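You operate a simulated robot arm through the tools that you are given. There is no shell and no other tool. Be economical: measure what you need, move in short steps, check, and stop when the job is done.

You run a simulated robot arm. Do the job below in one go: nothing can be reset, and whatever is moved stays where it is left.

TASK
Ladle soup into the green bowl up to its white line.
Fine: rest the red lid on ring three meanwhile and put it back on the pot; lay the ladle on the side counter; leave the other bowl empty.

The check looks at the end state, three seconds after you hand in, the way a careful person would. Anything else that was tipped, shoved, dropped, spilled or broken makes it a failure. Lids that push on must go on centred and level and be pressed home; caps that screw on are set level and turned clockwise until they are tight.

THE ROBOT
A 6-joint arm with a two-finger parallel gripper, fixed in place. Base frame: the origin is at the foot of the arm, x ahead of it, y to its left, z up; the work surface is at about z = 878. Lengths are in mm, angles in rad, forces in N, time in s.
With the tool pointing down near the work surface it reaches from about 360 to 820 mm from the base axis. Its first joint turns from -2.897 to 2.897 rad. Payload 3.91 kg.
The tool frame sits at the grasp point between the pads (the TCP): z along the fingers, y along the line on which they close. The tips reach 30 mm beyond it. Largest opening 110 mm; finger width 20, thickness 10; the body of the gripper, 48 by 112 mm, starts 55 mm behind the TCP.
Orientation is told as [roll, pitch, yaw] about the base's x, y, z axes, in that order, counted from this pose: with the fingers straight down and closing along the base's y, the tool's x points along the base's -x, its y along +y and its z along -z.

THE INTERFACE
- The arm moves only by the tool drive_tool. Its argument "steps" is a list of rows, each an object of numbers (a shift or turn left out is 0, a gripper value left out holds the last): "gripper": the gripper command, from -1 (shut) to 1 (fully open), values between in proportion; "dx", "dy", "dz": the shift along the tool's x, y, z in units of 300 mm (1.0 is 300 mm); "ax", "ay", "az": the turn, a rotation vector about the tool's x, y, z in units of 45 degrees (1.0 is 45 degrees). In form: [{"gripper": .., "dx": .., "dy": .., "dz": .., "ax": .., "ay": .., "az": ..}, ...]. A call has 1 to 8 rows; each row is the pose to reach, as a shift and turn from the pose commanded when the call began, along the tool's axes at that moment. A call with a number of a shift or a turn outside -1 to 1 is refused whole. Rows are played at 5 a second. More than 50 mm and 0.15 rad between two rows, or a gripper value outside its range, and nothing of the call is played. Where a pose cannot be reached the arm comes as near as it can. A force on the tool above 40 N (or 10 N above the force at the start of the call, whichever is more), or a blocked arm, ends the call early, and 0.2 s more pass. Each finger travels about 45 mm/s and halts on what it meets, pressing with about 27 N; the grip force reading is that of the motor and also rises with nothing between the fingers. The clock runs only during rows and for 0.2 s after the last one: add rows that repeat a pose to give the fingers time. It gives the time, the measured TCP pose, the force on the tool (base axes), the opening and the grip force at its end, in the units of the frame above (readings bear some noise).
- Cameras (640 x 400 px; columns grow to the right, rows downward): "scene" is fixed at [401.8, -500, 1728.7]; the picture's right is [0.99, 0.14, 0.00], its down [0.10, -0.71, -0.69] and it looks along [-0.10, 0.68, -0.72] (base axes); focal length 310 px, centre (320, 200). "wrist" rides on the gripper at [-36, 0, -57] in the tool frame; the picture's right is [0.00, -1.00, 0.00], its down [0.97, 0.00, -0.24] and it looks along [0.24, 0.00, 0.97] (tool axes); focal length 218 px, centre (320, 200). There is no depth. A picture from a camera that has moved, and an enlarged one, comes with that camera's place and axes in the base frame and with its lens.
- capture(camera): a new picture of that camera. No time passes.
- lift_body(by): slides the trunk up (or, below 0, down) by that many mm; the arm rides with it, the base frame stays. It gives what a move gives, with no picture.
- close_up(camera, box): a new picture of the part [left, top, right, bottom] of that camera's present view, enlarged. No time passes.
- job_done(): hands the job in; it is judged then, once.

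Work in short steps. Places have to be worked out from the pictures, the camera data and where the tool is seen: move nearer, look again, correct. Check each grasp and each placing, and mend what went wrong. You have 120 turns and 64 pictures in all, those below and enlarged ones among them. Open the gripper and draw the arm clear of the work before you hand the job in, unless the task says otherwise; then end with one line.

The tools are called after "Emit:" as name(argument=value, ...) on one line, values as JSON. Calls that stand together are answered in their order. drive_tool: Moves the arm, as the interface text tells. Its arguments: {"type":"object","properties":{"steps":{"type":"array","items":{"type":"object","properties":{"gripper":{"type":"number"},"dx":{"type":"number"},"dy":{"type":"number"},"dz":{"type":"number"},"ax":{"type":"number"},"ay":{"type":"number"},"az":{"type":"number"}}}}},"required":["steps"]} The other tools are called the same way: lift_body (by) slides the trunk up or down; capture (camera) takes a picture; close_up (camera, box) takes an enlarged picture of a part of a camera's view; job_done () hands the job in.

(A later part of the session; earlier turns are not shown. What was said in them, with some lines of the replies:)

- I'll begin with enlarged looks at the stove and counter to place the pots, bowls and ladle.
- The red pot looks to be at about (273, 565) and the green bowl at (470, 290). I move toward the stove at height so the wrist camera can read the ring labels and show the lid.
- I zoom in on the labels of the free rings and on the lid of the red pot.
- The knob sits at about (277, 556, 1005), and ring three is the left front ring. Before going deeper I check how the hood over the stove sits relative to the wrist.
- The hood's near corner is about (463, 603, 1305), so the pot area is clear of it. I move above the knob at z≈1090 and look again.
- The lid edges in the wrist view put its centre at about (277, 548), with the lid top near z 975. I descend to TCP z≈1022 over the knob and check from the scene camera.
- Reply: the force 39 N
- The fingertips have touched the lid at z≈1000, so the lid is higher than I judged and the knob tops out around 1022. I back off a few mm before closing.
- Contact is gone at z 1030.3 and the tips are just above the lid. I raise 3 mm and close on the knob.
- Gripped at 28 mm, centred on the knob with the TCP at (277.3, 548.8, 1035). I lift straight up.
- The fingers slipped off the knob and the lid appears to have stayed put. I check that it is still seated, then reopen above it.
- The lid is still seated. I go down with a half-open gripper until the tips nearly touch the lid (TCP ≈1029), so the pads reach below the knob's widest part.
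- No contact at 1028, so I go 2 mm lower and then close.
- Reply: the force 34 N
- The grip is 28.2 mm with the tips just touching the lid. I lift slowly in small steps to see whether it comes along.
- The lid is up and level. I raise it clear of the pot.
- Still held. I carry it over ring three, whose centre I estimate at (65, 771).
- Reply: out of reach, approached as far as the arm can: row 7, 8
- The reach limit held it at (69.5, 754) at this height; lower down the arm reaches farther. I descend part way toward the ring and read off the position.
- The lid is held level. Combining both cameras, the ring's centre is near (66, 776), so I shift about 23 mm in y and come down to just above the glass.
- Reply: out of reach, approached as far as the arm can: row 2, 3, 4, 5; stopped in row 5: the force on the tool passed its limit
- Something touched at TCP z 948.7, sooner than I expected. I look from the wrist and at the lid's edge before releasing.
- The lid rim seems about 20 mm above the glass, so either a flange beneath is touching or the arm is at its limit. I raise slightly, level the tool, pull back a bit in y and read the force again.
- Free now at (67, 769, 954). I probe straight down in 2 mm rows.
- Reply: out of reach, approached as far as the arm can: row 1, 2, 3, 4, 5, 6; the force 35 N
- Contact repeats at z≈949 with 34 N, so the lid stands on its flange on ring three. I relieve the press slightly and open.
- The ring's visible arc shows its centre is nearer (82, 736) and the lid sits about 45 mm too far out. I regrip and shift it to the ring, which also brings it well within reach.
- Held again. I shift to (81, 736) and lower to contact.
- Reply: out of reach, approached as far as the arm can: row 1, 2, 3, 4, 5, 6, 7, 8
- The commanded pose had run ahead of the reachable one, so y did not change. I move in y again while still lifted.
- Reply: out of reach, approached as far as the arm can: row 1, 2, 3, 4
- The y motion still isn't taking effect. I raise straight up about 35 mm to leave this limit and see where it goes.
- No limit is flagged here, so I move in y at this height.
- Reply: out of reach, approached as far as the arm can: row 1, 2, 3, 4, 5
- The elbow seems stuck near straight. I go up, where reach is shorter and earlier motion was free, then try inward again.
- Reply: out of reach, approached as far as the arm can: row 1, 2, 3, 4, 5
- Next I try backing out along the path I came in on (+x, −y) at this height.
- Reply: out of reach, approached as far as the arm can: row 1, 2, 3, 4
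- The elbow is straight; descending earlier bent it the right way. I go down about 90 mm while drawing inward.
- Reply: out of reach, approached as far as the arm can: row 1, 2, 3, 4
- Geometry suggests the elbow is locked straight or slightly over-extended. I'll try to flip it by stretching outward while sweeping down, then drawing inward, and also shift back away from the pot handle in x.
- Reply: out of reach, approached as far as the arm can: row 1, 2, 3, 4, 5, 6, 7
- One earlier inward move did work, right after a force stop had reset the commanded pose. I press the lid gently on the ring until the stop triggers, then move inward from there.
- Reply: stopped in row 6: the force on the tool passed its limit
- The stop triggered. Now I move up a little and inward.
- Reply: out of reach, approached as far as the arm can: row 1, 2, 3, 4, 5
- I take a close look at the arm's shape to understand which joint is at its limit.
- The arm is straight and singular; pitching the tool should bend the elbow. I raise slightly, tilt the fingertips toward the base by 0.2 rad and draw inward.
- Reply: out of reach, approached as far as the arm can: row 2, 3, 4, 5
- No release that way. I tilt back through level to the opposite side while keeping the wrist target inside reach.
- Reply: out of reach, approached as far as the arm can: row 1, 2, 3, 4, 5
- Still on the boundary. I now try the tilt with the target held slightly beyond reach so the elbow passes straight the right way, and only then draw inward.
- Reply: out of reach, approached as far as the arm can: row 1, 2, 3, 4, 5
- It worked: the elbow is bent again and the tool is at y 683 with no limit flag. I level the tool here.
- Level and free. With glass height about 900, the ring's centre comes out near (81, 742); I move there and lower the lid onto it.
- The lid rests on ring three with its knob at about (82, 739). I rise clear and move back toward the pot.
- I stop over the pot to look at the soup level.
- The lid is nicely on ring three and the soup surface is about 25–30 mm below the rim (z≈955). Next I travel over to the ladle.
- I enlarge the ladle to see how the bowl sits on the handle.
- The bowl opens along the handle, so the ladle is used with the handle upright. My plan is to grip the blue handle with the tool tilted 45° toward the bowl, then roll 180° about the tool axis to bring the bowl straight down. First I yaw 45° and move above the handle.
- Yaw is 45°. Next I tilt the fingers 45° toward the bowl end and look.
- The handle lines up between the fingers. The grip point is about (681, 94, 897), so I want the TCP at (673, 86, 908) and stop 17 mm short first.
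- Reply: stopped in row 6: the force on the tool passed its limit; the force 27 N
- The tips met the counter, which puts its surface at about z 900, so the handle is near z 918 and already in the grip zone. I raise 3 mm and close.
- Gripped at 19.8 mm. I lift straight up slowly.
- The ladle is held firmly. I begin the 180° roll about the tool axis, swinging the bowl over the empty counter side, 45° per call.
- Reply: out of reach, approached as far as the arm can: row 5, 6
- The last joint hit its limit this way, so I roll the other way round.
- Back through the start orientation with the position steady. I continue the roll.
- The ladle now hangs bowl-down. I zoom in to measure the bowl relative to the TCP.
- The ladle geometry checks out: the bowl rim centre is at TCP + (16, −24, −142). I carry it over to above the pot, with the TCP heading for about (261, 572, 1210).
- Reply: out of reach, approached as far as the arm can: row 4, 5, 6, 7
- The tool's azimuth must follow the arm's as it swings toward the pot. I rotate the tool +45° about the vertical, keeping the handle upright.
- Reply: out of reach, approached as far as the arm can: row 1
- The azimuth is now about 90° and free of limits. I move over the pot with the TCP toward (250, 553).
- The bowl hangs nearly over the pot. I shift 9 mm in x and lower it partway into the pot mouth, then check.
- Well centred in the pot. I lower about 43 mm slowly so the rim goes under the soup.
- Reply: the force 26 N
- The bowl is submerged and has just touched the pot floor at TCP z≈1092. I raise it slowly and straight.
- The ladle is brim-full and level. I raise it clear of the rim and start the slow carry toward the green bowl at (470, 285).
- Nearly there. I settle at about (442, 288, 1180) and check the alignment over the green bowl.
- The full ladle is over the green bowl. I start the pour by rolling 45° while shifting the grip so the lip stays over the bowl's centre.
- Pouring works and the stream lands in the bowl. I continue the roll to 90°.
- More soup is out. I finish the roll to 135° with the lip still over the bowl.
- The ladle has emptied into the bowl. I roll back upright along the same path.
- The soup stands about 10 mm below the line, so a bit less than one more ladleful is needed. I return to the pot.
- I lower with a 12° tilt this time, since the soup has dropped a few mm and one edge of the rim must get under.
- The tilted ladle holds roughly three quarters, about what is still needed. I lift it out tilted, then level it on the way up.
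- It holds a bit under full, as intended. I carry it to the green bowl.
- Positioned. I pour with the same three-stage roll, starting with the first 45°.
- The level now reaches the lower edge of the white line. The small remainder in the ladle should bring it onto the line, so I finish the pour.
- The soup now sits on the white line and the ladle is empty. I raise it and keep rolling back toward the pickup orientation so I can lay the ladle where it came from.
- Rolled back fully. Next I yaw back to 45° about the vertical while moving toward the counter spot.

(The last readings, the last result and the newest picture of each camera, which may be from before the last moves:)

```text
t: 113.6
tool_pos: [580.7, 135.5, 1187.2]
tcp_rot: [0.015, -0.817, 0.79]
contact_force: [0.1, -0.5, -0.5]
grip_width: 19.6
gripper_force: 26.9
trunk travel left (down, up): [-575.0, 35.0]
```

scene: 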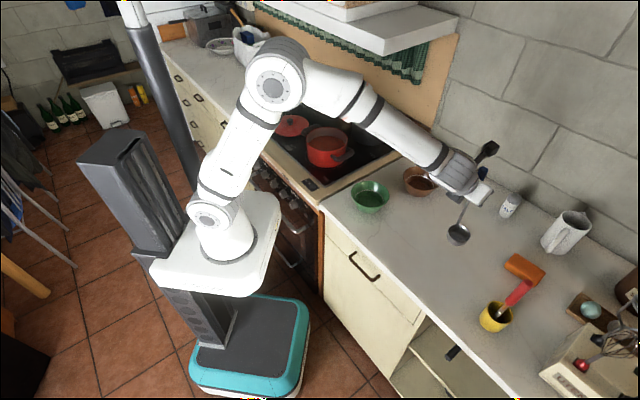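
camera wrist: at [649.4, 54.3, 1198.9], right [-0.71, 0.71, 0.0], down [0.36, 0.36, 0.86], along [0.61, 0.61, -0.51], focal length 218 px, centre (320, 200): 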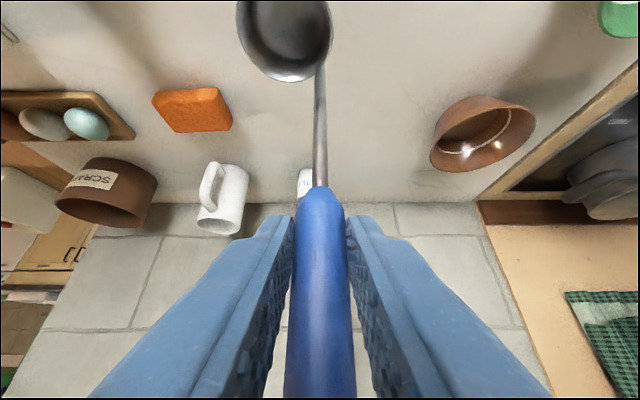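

I correct the small attitude error and move above the original spot at z≈1100.

Emit:
drive_tool(steps=[{"gripper": -1, "ax": 0.019, "ay": 0.03, "dx": 0.03, "dy": -0.08, "dz": 0.06}, {"ax": 0.019, "ay": 0.03, "dx": 0.065, "dy": -0.17, "dz": 0.13}, {"ax": 0.019, "ay": 0.03, "dx": 0.1, "dy": -0.26, "dz": 0.2}, {"ax": 0.019, "ay": 0.03, "dx": 0.137, "dy": -0.351, "dz": 0.276}, {"ax": 0.019, "ay": 0.03, "dx": 0.137, "dy": -0.351, "dz": 0.276}])

Emit:
capture(camera="wrist")

```text
t: 114.8
tool_pos: [677.4, 81.9, 1099.5]
tcp_rot: [-0.001, -0.794, 0.789]
contact_force: [-0.1, 0.1, -1.3]
grip_width: 20.0
gripper_force: 27.1
trunk travel left (down, up): [-575.0, 35.0]
```

```text
4 pictures are left
camera wrist: at [667.0, 73.1, 1165.2], right [0.71, -0.7, 0.0], down [-0.6, -0.61, -0.52], along [0.37, 0.37, -0.85], focal length 218 px, centre (320, 200)
```

wrist: 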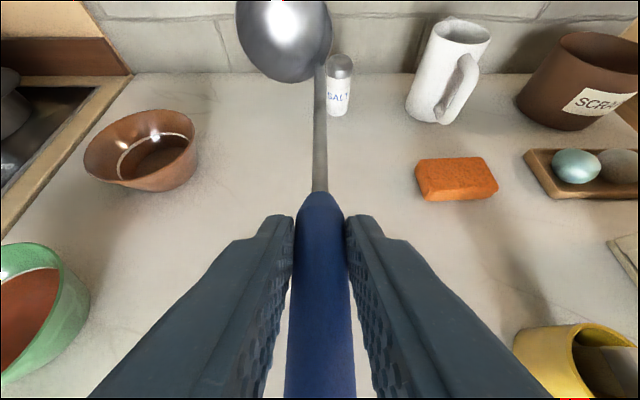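

The ladle sits in the grip just as when picked up, and the spot is clear. I lower straight down.

Emit:
drive_tool(steps=[{"gripper": -1, "dx": 0.07, "dz": 0.069}, {"dx": 0.16, "dz": 0.157}, {"dx": 0.24, "dz": 0.236}, {"dx": 0.31, "dz": 0.305}, {"dx": 0.36, "dz": 0.354}, {"dx": 0.383, "dz": 0.376}, {"dx": 0.395, "dz": 0.388}, {"dx": 0.4, "dz": 0.393}])

```text
t: 116.6
tool_pos: [678.3, 85.4, 931.0]
tcp_rot: [0.0, -0.792, 0.787]
contact_force: [0.5, 0.5, -1.3]
grip_width: 20.0
gripper_force: 27.2
trunk travel left (down, up): [-575.0, 35.0]
```

Emit:
drive_tool(steps=[{"gripper": -1, "dx": 0.004, "dz": 0.004}, {"gripper": -1, "dx": 0.007, "dz": 0.007}, {"gripper": -0.8, "dx": 0.007, "dz": 0.007}, {"gripper": -0.5, "dx": 0.004, "dz": 0.004}, {"gripper": -0.1, "dx": 0.004, "dz": 0.004}, {"gripper": 0.2, "dx": 0.004, "dz": 0.004}, {"gripper": 0.2, "dx": 0.004, "dz": 0.004}, {"gripper": 0.2, "dx": 0.004, "dz": 0.004}])

```text
t: 118.4
tool_pos: [679.0, 85.4, 929.0]
tcp_rot: [0.002, -0.791, 0.789]
contact_force: [0.4, -0.5, 0.4]
grip_width: 65.9
gripper_force: 0.1
trunk travel left (down, up): [-575.0, 35.0]
```

Released. I withdraw along the finger axis, up and back.

Emit:
drive_tool(steps=[{"gripper": 0.2, "dz": -0.08}, {"dz": -0.2}, {"dz": -0.34}, {"dz": -0.46, "dx": -0.06}, {"dz": -0.5, "dx": -0.2}, {"dz": -0.5, "dx": -0.3}])

Emit:
capture(camera="scene")

```text
t: 119.8
tool_pos: [646.3, 54.6, 1101.3]
tcp_rot: [0.002, -0.79, 0.79]
contact_force: [0.0, 0.1, -0.3]
grip_width: 65.9
gripper_force: 0.0
trunk travel left (down, up): [-575.0, 35.0]
```

```text
3 pictures are left
```

scene: 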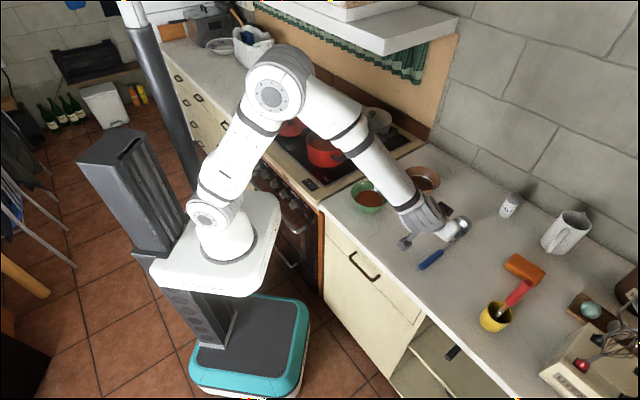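

The ladle lies where it was and the soup is in the green bowl. Next I bring the tool vertical and square again.

Emit:
drive_tool(steps=[{"gripper": 0.2, "ay": 0.16, "dz": -0.02}, {"ay": 0.33, "dz": -0.05}, {"ay": 0.5, "dz": -0.08}, {"ay": 0.67, "dz": -0.1}, {"ay": 0.84, "dz": -0.1}, {"ay": 1.0, "dz": -0.1}, {"ay": 1.0, "dz": -0.1}])

Emit:
drive_tool(steps=[{"gripper": 0.2, "az": 0.16, "dx": 0.06, "dz": -0.05}, {"az": 0.33, "dx": 0.14, "dz": -0.1}, {"az": 0.5, "dx": 0.2, "dy": 0.08, "dz": -0.1}, {"az": 0.67, "dx": 0.25, "dy": 0.2, "dz": -0.1}, {"az": 0.84, "dx": 0.3, "dy": 0.32, "dz": -0.1}, {"az": 1.0, "dx": 0.32, "dy": 0.44, "dz": -0.1}, {"az": 1.0, "dx": 0.32, "dy": 0.56, "dz": -0.1}])

```text
t: 121.4
tool_pos: [632.1, 37.2, 1120.1]
tcp_rot: [0.0, -0.006, 0.789]
contact_force: [0.1, -0.2, 0.5]
grip_width: 66.0
gripper_force: 0.0
trunk travel left (down, up): [-575.0, 35.0]
```

```text
t: 123.0
tool_pos: [444.4, 89.4, 1148.9]
tcp_rot: [0.005, -0.004, 0.0]
contact_force: [-0.1, 0.5, -0.2]
grip_width: 65.8
gripper_force: 0.1
trunk travel left (down, up): [-575.0, 35.0]
```

Square again. I swing back toward ring three in stages.

Emit:
drive_tool(steps=[{"gripper": 0.2, "dx": 0.03, "dy": 0.1}, {"dx": 0.09, "dy": 0.24}, {"dx": 0.15, "dy": 0.38}, {"dx": 0.21, "dy": 0.52}, {"dx": 0.27, "dy": 0.66}, {"dx": 0.33, "dy": 0.8}, {"dx": 0.38, "dy": 0.93}])

Emit:
drive_tool(steps=[{"gripper": 0, "dx": 0.08, "dy": 0.1}, {"dx": 0.18, "dy": 0.2}, {"dx": 0.28, "dy": 0.3}, {"dx": 0.38, "dy": 0.4}, {"dx": 0.48, "dy": 0.5}, {"dx": 0.58, "dy": 0.6, "dz": 0.04}, {"dx": 0.67, "dy": 0.7, "dz": 0.1}, {"dx": 0.74, "dy": 0.8, "dz": 0.16}])

```text
t: 124.6
tool_pos: [333.3, 366.5, 1146.2]
tcp_rot: [0.004, -0.005, 0.004]
contact_force: [-0.4, -0.2, 0.0]
grip_width: 66.1
gripper_force: 0.0
trunk travel left (down, up): [-575.0, 35.0]
```

```text
t: 126.4
tool_pos: [110.9, 605.5, 1103.2]
tcp_rot: [0.005, -0.005, 0.003]
contact_force: [0.0, -0.1, -0.2]
grip_width: 55.0
gripper_force: 0.1
trunk travel left (down, up): [-575.0, 35.0]
```

I move above the lid's knob at (82, 738.5) with z≈1000 and check alignment.

Emit:
drive_tool(steps=[{"gripper": 0, "dx": 0.02, "dy": 0.09, "dz": 0.08}, {"dx": 0.04, "dy": 0.18, "dz": 0.16}, {"dx": 0.06, "dy": 0.27, "dz": 0.23}, {"dx": 0.08, "dy": 0.36, "dz": 0.29}, {"dx": 0.097, "dy": 0.443, "dz": 0.343}, {"dx": 0.097, "dy": 0.443, "dz": 0.343}])

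Emit:
capture(camera="wrist")

```text
t: 127.8
tool_pos: [81.0, 742.8, 999.3]
tcp_rot: [0.006, -0.006, 0.003]
contact_force: [-0.1, 1.5, -0.3]
grip_width: 54.9
gripper_force: 0.0
trunk travel left (down, up): [-575.0, 35.0]
```

```text
2 pictures are left
camera wrist: at [116.5, 742.6, 1056.0], right [0.0, -1.0, -0.01], down [-0.97, 0.0, 0.24], along [-0.24, 0.0, -0.97], focal length 218 px, centre (320, 200)
```

wrist: 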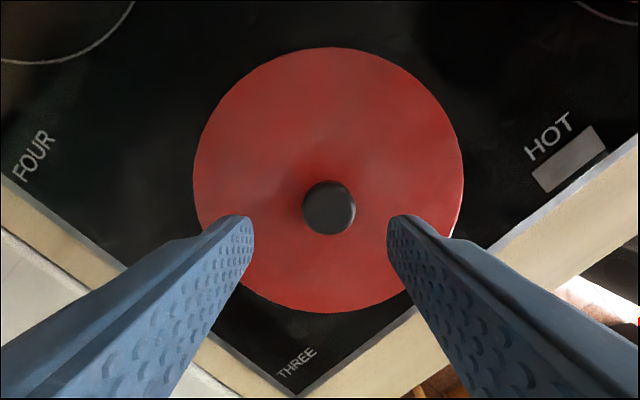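

The knob is at about (84, 738). I centre, level the tool, and descend to z≈951.

Emit:
drive_tool(steps=[{"gripper": 0, "ax": 0.008, "ay": 0.008, "dx": -0.007, "dy": -0.013, "dz": 0.04}, {"ax": 0.008, "ay": 0.008, "dx": -0.007, "dy": -0.013, "dz": 0.09}, {"ax": 0.008, "ay": 0.008, "dx": -0.007, "dy": -0.013, "dz": 0.13}, {"ax": 0.008, "ay": 0.008, "dx": -0.007, "dy": -0.013, "dz": 0.15}, {"ax": 0.008, "ay": 0.008, "dx": -0.007, "dy": -0.013, "dz": 0.16}, {"ax": 0.008, "ay": 0.008, "dx": -0.007, "dy": -0.013, "dz": 0.16}])

```text
t: 129.2
tool_pos: [82.7, 737.2, 952.5]
tcp_rot: [0.0, 0.002, 0.002]
contact_force: [-0.3, 0.2, 0.4]
grip_width: 55.0
gripper_force: 0.0
trunk travel left (down, up): [-575.0, 35.0]
```

Free of contact. I go down 3 mm more and close.

Emit:
drive_tool(steps=[{"gripper": 0, "dz": 0.01}, {"gripper": -0.4, "dz": 0.01}, {"gripper": -1, "dz": 0.01}, {"gripper": -1, "dz": 0.01}, {"gripper": -1, "dz": 0.01}, {"gripper": -1, "dz": 0.01}])

Emit:
drive_tool(steps=[{"gripper": -1, "dz": -0.01}, {"dz": -0.03}, {"dz": -0.05}, {"dz": -0.08}, {"dz": -0.11}, {"dz": -0.13}])

```text
t: 130.6
tool_pos: [81.4, 737.7, 948.6]
tcp_rot: [0.0, 0.002, 0.003]
contact_force: [0.6, 0.1, 0.6]
grip_width: 28.4
gripper_force: 27.2
trunk travel left (down, up): [-575.0, 35.0]
```

```text
t: 132.0
tool_pos: [81.5, 736.6, 989.9]
tcp_rot: [0.0, 0.003, 0.003]
contact_force: [0.8, -0.2, -1.7]
grip_width: 28.4
gripper_force: 27.4
trunk travel left (down, up): [-575.0, 35.0]
```

The lid is in hand (28.4 mm grip, −1.7 N). I carry it up and over the pot.

Emit:
drive_tool(steps=[{"gripper": -1, "dy": -0.03, "dz": -0.12}, {"dx": -0.03, "dy": -0.08, "dz": -0.26}, {"dx": -0.1, "dy": -0.15, "dz": -0.36}, {"dx": -0.2, "dy": -0.24, "dz": -0.4}, {"dx": -0.32, "dy": -0.34, "dz": -0.4}, {"dx": -0.44, "dy": -0.44, "dz": -0.4}, {"dx": -0.55, "dy": -0.54, "dz": -0.4}, {"dx": -0.64, "dy": -0.62, "dz": -0.4}])

Emit:
drive_tool(steps=[{"gripper": -1}, {"gripper": -1}])

```text
t: 133.8
tool_pos: [276.7, 550.6, 1110.0]
tcp_rot: [0.001, 0.003, 0.004]
contact_force: [-0.5, -0.4, -0.9]
grip_width: 28.5
gripper_force: 27.4
trunk travel left (down, up): [-575.0, 35.0]
```

```text
t: 134.4
tool_pos: [275.9, 551.2, 1108.5]
tcp_rot: [0.0, 0.002, 0.003]
contact_force: [-0.5, 0.4, -1.5]
grip_width: 28.4
gripper_force: 26.7
trunk travel left (down, up): [-575.0, 35.0]
```

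I use a wrist picture to compare the knob's place in the grip with the original grasp (knob then at pixel (320, 250)).

Emit:
capture(camera="wrist")

```text
1 pictures are left
camera wrist: at [312.7, 551.9, 1166.6], right [0.0, -1.0, 0.0], down [-0.97, 0.0, 0.24], along [-0.24, 0.0, -0.97], focal length 218 px, centre (320, 200)
```

wrist: 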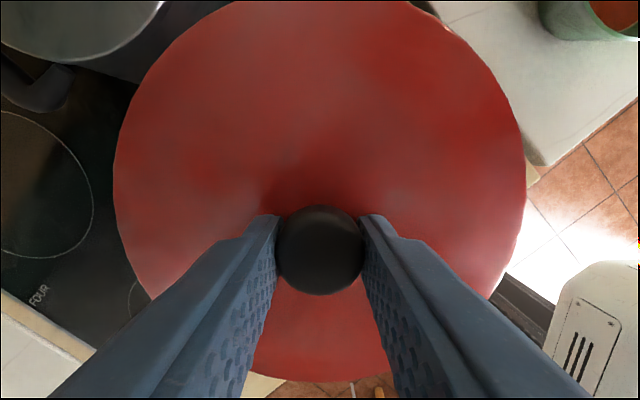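

The grip matches the original. I trim to (277.6, 548) and descend to just above the seat.

Emit:
drive_tool(steps=[{"gripper": -1, "dx": -0.004, "dy": -0.01, "dz": 0.06}, {"dx": -0.004, "dy": -0.01, "dz": 0.12}, {"dx": -0.004, "dy": -0.01, "dz": 0.17}, {"dx": -0.004, "dy": -0.01, "dz": 0.2}, {"dx": -0.004, "dy": -0.01, "dz": 0.2}])

Emit:
drive_tool(steps=[{"gripper": -1}])

```text
t: 135.6
tool_pos: [275.9, 547.6, 1048.4]
tcp_rot: [0.0, 0.002, 0.003]
contact_force: [-0.3, 0.3, -1.3]
grip_width: 28.5
gripper_force: 27.1
trunk travel left (down, up): [-575.0, 35.0]
```

```text
t: 136.0
tool_pos: [275.0, 547.6, 1048.3]
tcp_rot: [-0.001, 0.002, 0.003]
contact_force: [-0.3, 0.1, -2.3]
grip_width: 28.0
gripper_force: 26.9
trunk travel left (down, up): [-575.0, 35.0]
```

x reads about 2 mm short, so I correct that and lower to contact.

Emit:
drive_tool(steps=[{"gripper": -1, "dx": -0.007, "dz": 0.015}, {"dx": -0.007, "dz": 0.03}, {"dx": -0.007, "dz": 0.045}, {"dx": -0.007, "dz": 0.055}, {"dx": -0.007, "dz": 0.063}, {"dx": -0.007, "dz": 0.068}, {"dx": -0.007, "dz": 0.073}])

```text
t: 137.6
tool_pos: [279.3, 550.0, 1029.5]
tcp_rot: [0.001, 0.0, 0.006]
contact_force: [4.4, -1.4, 12.2]
grip_width: 28.5
gripper_force: 26.8
trunk travel left (down, up): [-575.0, 35.0]
```

It is seated at the original height (1029.5) with 12 N. I press slightly more to make sure it is home, then release.

Emit:
drive_tool(steps=[{"gripper": -1, "dz": 0.006}, {"dz": 0.012}, {"dz": 0.014}])

Emit:
drive_tool(steps=[{"gripper": -1, "dz": -0.01}, {"gripper": -0.8, "dz": -0.014}, {"gripper": -0.5, "dz": -0.014}, {"gripper": 0, "dz": -0.014}, {"gripper": 0, "dz": -0.014}, {"gripper": 0, "dz": -0.014}])

```text
t: 138.3
tool_pos: [278.2, 550.9, 1029.9]
tcp_rot: [0.011, -0.003, 0.004]
contact_force: [0.4, 0.0, 14.5]
grip_width: 28.5
gripper_force: 26.6
trunk travel left (down, up): [-575.0, 35.0]
stopped in row 3: the force on the tool passed its limit (the readings are from after the stop); the commanded pose is now the measured one
```

```text
t: 139.7
tool_pos: [280.6, 551.6, 1030.3]
tcp_rot: [0.008, -0.001, 0.005]
contact_force: [-0.3, 0.9, -0.2]
grip_width: 54.9
gripper_force: 0.0
trunk travel left (down, up): [-575.0, 35.0]
```

The lid holds firm at its seat height. I rise straight up and withdraw.

Emit:
drive_tool(steps=[{"gripper": 0, "dz": -0.06}, {"dz": -0.16}, {"dz": -0.3}, {"dz": -0.44, "dx": -0.04, "dy": -0.06}, {"dz": -0.56, "dx": -0.1, "dy": -0.16}, {"dz": -0.66, "dx": -0.16, "dy": -0.27}, {"dz": -0.72, "dx": -0.22, "dy": -0.39}, {"dz": -0.74, "dx": -0.3, "dy": -0.51}])

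Emit:
drive_tool(steps=[{"gripper": 0, "dx": -0.08, "dy": -0.12}, {"dx": -0.16, "dy": -0.24}, {"dx": -0.24, "dy": -0.36}, {"dx": -0.3, "dy": -0.48}])

Emit:
close_up(camera="scene", box=[260, 100, 420, 220])

```text
refused: row 5 steps farther than a row can; nothing moved
```

```text
t: 140.7
tool_pos: [368.3, 404.1, 1027.7]
tcp_rot: [0.004, -0.001, 0.004]
contact_force: [0.6, -0.2, 0.5]
grip_width: 55.2
gripper_force: 0.1
trunk travel left (down, up): [-575.0, 35.0]
```

```text
3.33 times, centred on (340, 160) of scene
camera zoom: at [401.8, -500.0, 1728.7], right [0.99, 0.14, 0.0], down [0.1, -0.71, -0.69], along [-0.1, 0.68, -0.72], focal length 1033 px, centre (253, 333)
```

zoom: 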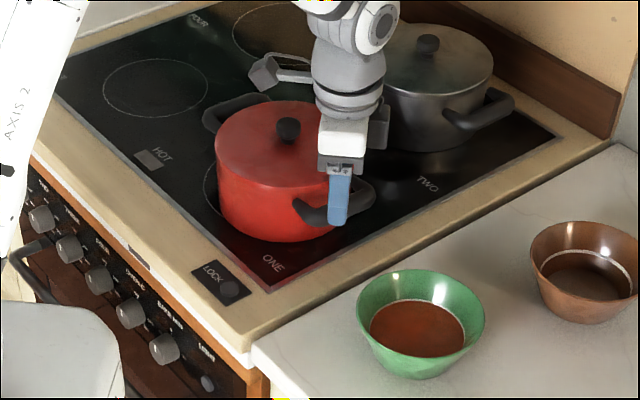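

The rise row was refused but the withdrawal ran at low height, so the fingers dragged the knob and the pot slid along by about (+19, −32) mm. The lid still looks seated. I raise clear first, then pull the pot back by its knob.

Emit:
drive_tool(steps=[{"gripper": 0, "dz": -0.1}, {"dz": -0.2}, {"dz": -0.3}, {"dz": -0.3}])

```text
t: 141.7
tool_pos: [369.3, 406.8, 1121.7]
tcp_rot: [0.007, -0.003, 0.002]
contact_force: [-0.5, -0.9, 0.1]
grip_width: 55.1
gripper_force: 0.1
trunk travel left (down, up): [-575.0, 35.0]
```

Clear above everything. I move over the knob's estimated place (296, 515) while turning the gripper so it closes along x first.

Emit:
drive_tool(steps=[{"gripper": 0, "az": -0.16, "dx": 0.05, "dy": 0.08}, {"az": -0.33, "dx": 0.1, "dy": 0.16}, {"az": -0.5, "dx": 0.15, "dy": 0.24}, {"az": -0.67, "dx": 0.2, "dy": 0.3}, {"az": -0.84, "dx": 0.235, "dy": 0.35}, {"az": -1.0, "dx": 0.244, "dy": 0.363}])

Emit:
drive_tool(steps=[{"gripper": 0, "az": -0.16}, {"az": -0.33}, {"az": -0.5}, {"az": -0.67}, {"az": -0.84}, {"az": -1.0}, {"az": -1.0}])

```text
t: 143.1
tool_pos: [293.1, 515.4, 1119.6]
tcp_rot: [0.003, -0.007, 0.79]
contact_force: [1.0, -0.4, -0.2]
grip_width: 55.2
gripper_force: 0.0
trunk travel left (down, up): [-575.0, 35.0]
```

```text
t: 144.7
tool_pos: [295.2, 515.5, 1120.3]
tcp_rot: [-0.001, -0.007, 1.575]
contact_force: [-0.6, 0.0, 0.2]
grip_width: 55.2
gripper_force: 0.1
trunk travel left (down, up): [-575.0, 35.0]
```

I descend around the knob to z≈1033, watching for contact.

Emit:
drive_tool(steps=[{"gripper": 0, "dz": 0.1}, {"dz": 0.18}, {"dz": 0.22}, {"dz": 0.25}, {"dz": 0.27}, {"dz": 0.285}, {"dz": 0.29}])

```text
t: 146.3
tool_pos: [297.6, 516.1, 1034.0]
tcp_rot: [-0.001, -0.007, 1.575]
contact_force: [-0.7, -1.0, 0.1]
grip_width: 55.1
gripper_force: 0.0
trunk travel left (down, up): [-575.0, 35.0]
```

No contact, so I close gently and see whether the knob is between the fingers.

Emit:
drive_tool(steps=[{"gripper": -0.3, "dz": 0.007}, {"gripper": -0.45, "dz": 0.007}, {"gripper": -0.6, "dz": 0.007}, {"gripper": -1, "dz": 0.007}, {"gripper": -1, "dz": 0.007}, {"gripper": -1, "dz": 0.007}])

```text
t: 147.7
tool_pos: [296.4, 516.4, 1032.3]
tcp_rot: [-0.001, -0.009, 1.573]
contact_force: [-0.8, 0.5, -0.5]
grip_width: 28.6
gripper_force: 26.9
trunk travel left (down, up): [-575.0, 35.0]
```

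The knob is held at 28.6 mm with its x confirmed at about 296. I drag the pot back slowly by (−18.8, +32).

Emit:
drive_tool(steps=[{"gripper": -1, "dx": -0.008, "dy": 0.005}, {"dx": -0.022, "dy": 0.013}, {"dx": -0.038, "dy": 0.023}, {"dx": -0.054, "dy": 0.032}, {"dx": -0.07, "dy": 0.042}, {"dx": -0.086, "dy": 0.051}, {"dx": -0.1, "dy": 0.059}, {"dx": -0.106, "dy": 0.063}])

```text
t: 149.5
tool_pos: [278.6, 549.4, 1032.0]
tcp_rot: [0.0, -0.006, 1.575]
contact_force: [3.2, -4.1, 0.1]
grip_width: 28.5
gripper_force: 26.7
trunk travel left (down, up): [-575.0, 35.0]
```

Dragged back with only ~5 N. I open, rise clear vertically, and turn the gripper to check y with a y-closing grip.

Emit:
drive_tool(steps=[{"gripper": -0.8}, {"gripper": -0.4}, {"gripper": 0}, {"gripper": 0}, {"gripper": 0, "dz": -0.05}, {"gripper": 0, "dz": -0.12}, {"gripper": 0, "dz": -0.18}, {"gripper": 0, "dz": -0.2}])

Emit:
drive_tool(steps=[{"gripper": 0, "az": 0.16}, {"az": 0.33}, {"az": 0.5}, {"az": 0.67}, {"az": 0.84}, {"az": 1.0}])

Emit:
drive_tool(steps=[{"gripper": 0, "az": 0.16}, {"az": 0.33}, {"az": 0.5}, {"az": 0.67}, {"az": 0.84}, {"az": 1.0}, {"az": 1.0}])

```text
t: 151.3
tool_pos: [276.1, 548.8, 1093.7]
tcp_rot: [-0.001, -0.007, 1.575]
contact_force: [0.5, -0.7, 0.0]
grip_width: 55.0
gripper_force: 0.1
trunk travel left (down, up): [-575.0, 35.0]
```

```text
t: 152.7
tool_pos: [276.3, 549.3, 1091.7]
tcp_rot: [0.004, -0.006, 0.787]
contact_force: [0.2, 0.0, -0.2]
grip_width: 55.1
gripper_force: 0.1
trunk travel left (down, up): [-575.0, 35.0]
```

```text
t: 154.3
tool_pos: [277.2, 546.8, 1091.8]
tcp_rot: [0.005, -0.002, 0.001]
contact_force: [0.9, 0.3, -0.3]
grip_width: 54.9
gripper_force: 0.0
trunk travel left (down, up): [-575.0, 35.0]
```

I descend and close along y; this centres the knob at y ≈ 548 and shows any remaining offset as force.

Emit:
drive_tool(steps=[{"gripper": 0, "dz": 0.07}, {"dz": 0.13}, {"dz": 0.17}, {"dz": 0.19}, {"dz": 0.197}, {"dz": 0.2}])

Emit:
drive_tool(steps=[{"gripper": -0.3}, {"gripper": -0.45}, {"gripper": -0.55}, {"gripper": -1}, {"gripper": -1}, {"gripper": -1}])

```text
t: 155.7
tool_pos: [276.7, 549.3, 1034.3]
tcp_rot: [0.008, -0.002, 0.004]
contact_force: [-0.2, -0.9, 0.2]
grip_width: 55.0
gripper_force: 0.1
trunk travel left (down, up): [-575.0, 35.0]
```

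```text
t: 157.1
tool_pos: [276.4, 550.0, 1033.2]
tcp_rot: [0.007, -0.002, 0.005]
contact_force: [1.6, -2.1, -0.4]
grip_width: 28.6
gripper_force: 27.1
trunk travel left (down, up): [-575.0, 35.0]
```

The knob sits at about (277, 549), matching its starting place. I press the lid home once more, relieve, and open.

Emit:
drive_tool(steps=[{"gripper": -1, "dz": 0.008}, {"dz": 0.014}, {"dz": 0.019}, {"dz": 0.019}])

Emit:
drive_tool(steps=[{"gripper": -1, "dz": -0.015}, {"gripper": -0.8, "dz": -0.015}, {"gripper": -0.5, "dz": -0.015}, {"gripper": 0, "dz": -0.015}, {"gripper": 0, "dz": -0.015}, {"gripper": 0, "dz": -0.015}])

```text
t: 158.1
tool_pos: [277.3, 548.3, 1029.9]
tcp_rot: [0.015, -0.006, 0.004]
contact_force: [8.8, 7.6, 38.4]
grip_width: 28.8
gripper_force: 26.8
trunk travel left (down, up): [-575.0, 35.0]
```

```text
t: 159.5
tool_pos: [277.1, 548.6, 1030.4]
tcp_rot: [0.005, -0.003, 0.005]
contact_force: [-0.2, -0.9, -0.5]
grip_width: 55.1
gripper_force: 0.1
trunk travel left (down, up): [-575.0, 35.0]
```

Seated firmly at the original height. Now I go straight up only, in small rows, before any sideways move.

Emit:
drive_tool(steps=[{"gripper": 0, "dz": -0.05}, {"dz": -0.15}, {"dz": -0.27}, {"dz": -0.4}, {"dz": -0.52}, {"dz": -0.6}])

```text
t: 160.9
tool_pos: [274.6, 547.7, 1212.7]
tcp_rot: [0.007, -0.001, 0.003]
contact_force: [0.3, 0.5, -0.2]
grip_width: 55.0
gripper_force: 0.0
trunk travel left (down, up): [-575.0, 35.0]
```

I'm clear at z 1212 with the gripper open. I withdraw to about the starting area, high above the counter.

Emit:
drive_tool(steps=[{"gripper": 0.5, "dx": -0.06, "dy": -0.1, "dz": -0.03}, {"dx": -0.13, "dy": -0.21, "dz": -0.06}, {"dx": -0.2, "dy": -0.32, "dz": -0.09}, {"dx": -0.27, "dy": -0.43, "dz": -0.12}, {"dx": -0.34, "dy": -0.54, "dz": -0.14}, {"dx": -0.41, "dy": -0.65, "dz": -0.15}, {"dx": -0.46, "dy": -0.75, "dz": -0.15}, {"dx": -0.46, "dy": -0.75, "dz": -0.15}])

```text
t: 162.7
tool_pos: [415.2, 323.8, 1253.3]
tcp_rot: [0.007, -0.002, 0.003]
contact_force: [-0.1, 0.3, -0.7]
grip_width: 82.5
gripper_force: 0.1
trunk travel left (down, up): [-575.0, 35.0]
```

The soup is on the line, the ladle is back on the counter, the lid is seated, and the arm is clear with the gripper open, so I hand in.

Emit:
job_done()

```text
The job is handed in.
```

I handed the job in: the green bowl is filled to its white line, the red lid is back on the pot, the ladle is on the counter and the brown bowl is empty. While withdrawing I dragged the lidded pot about 37 mm. I pulled it back to within a few mm of its old spot by position readings alone, because I had no pictures left to check it.
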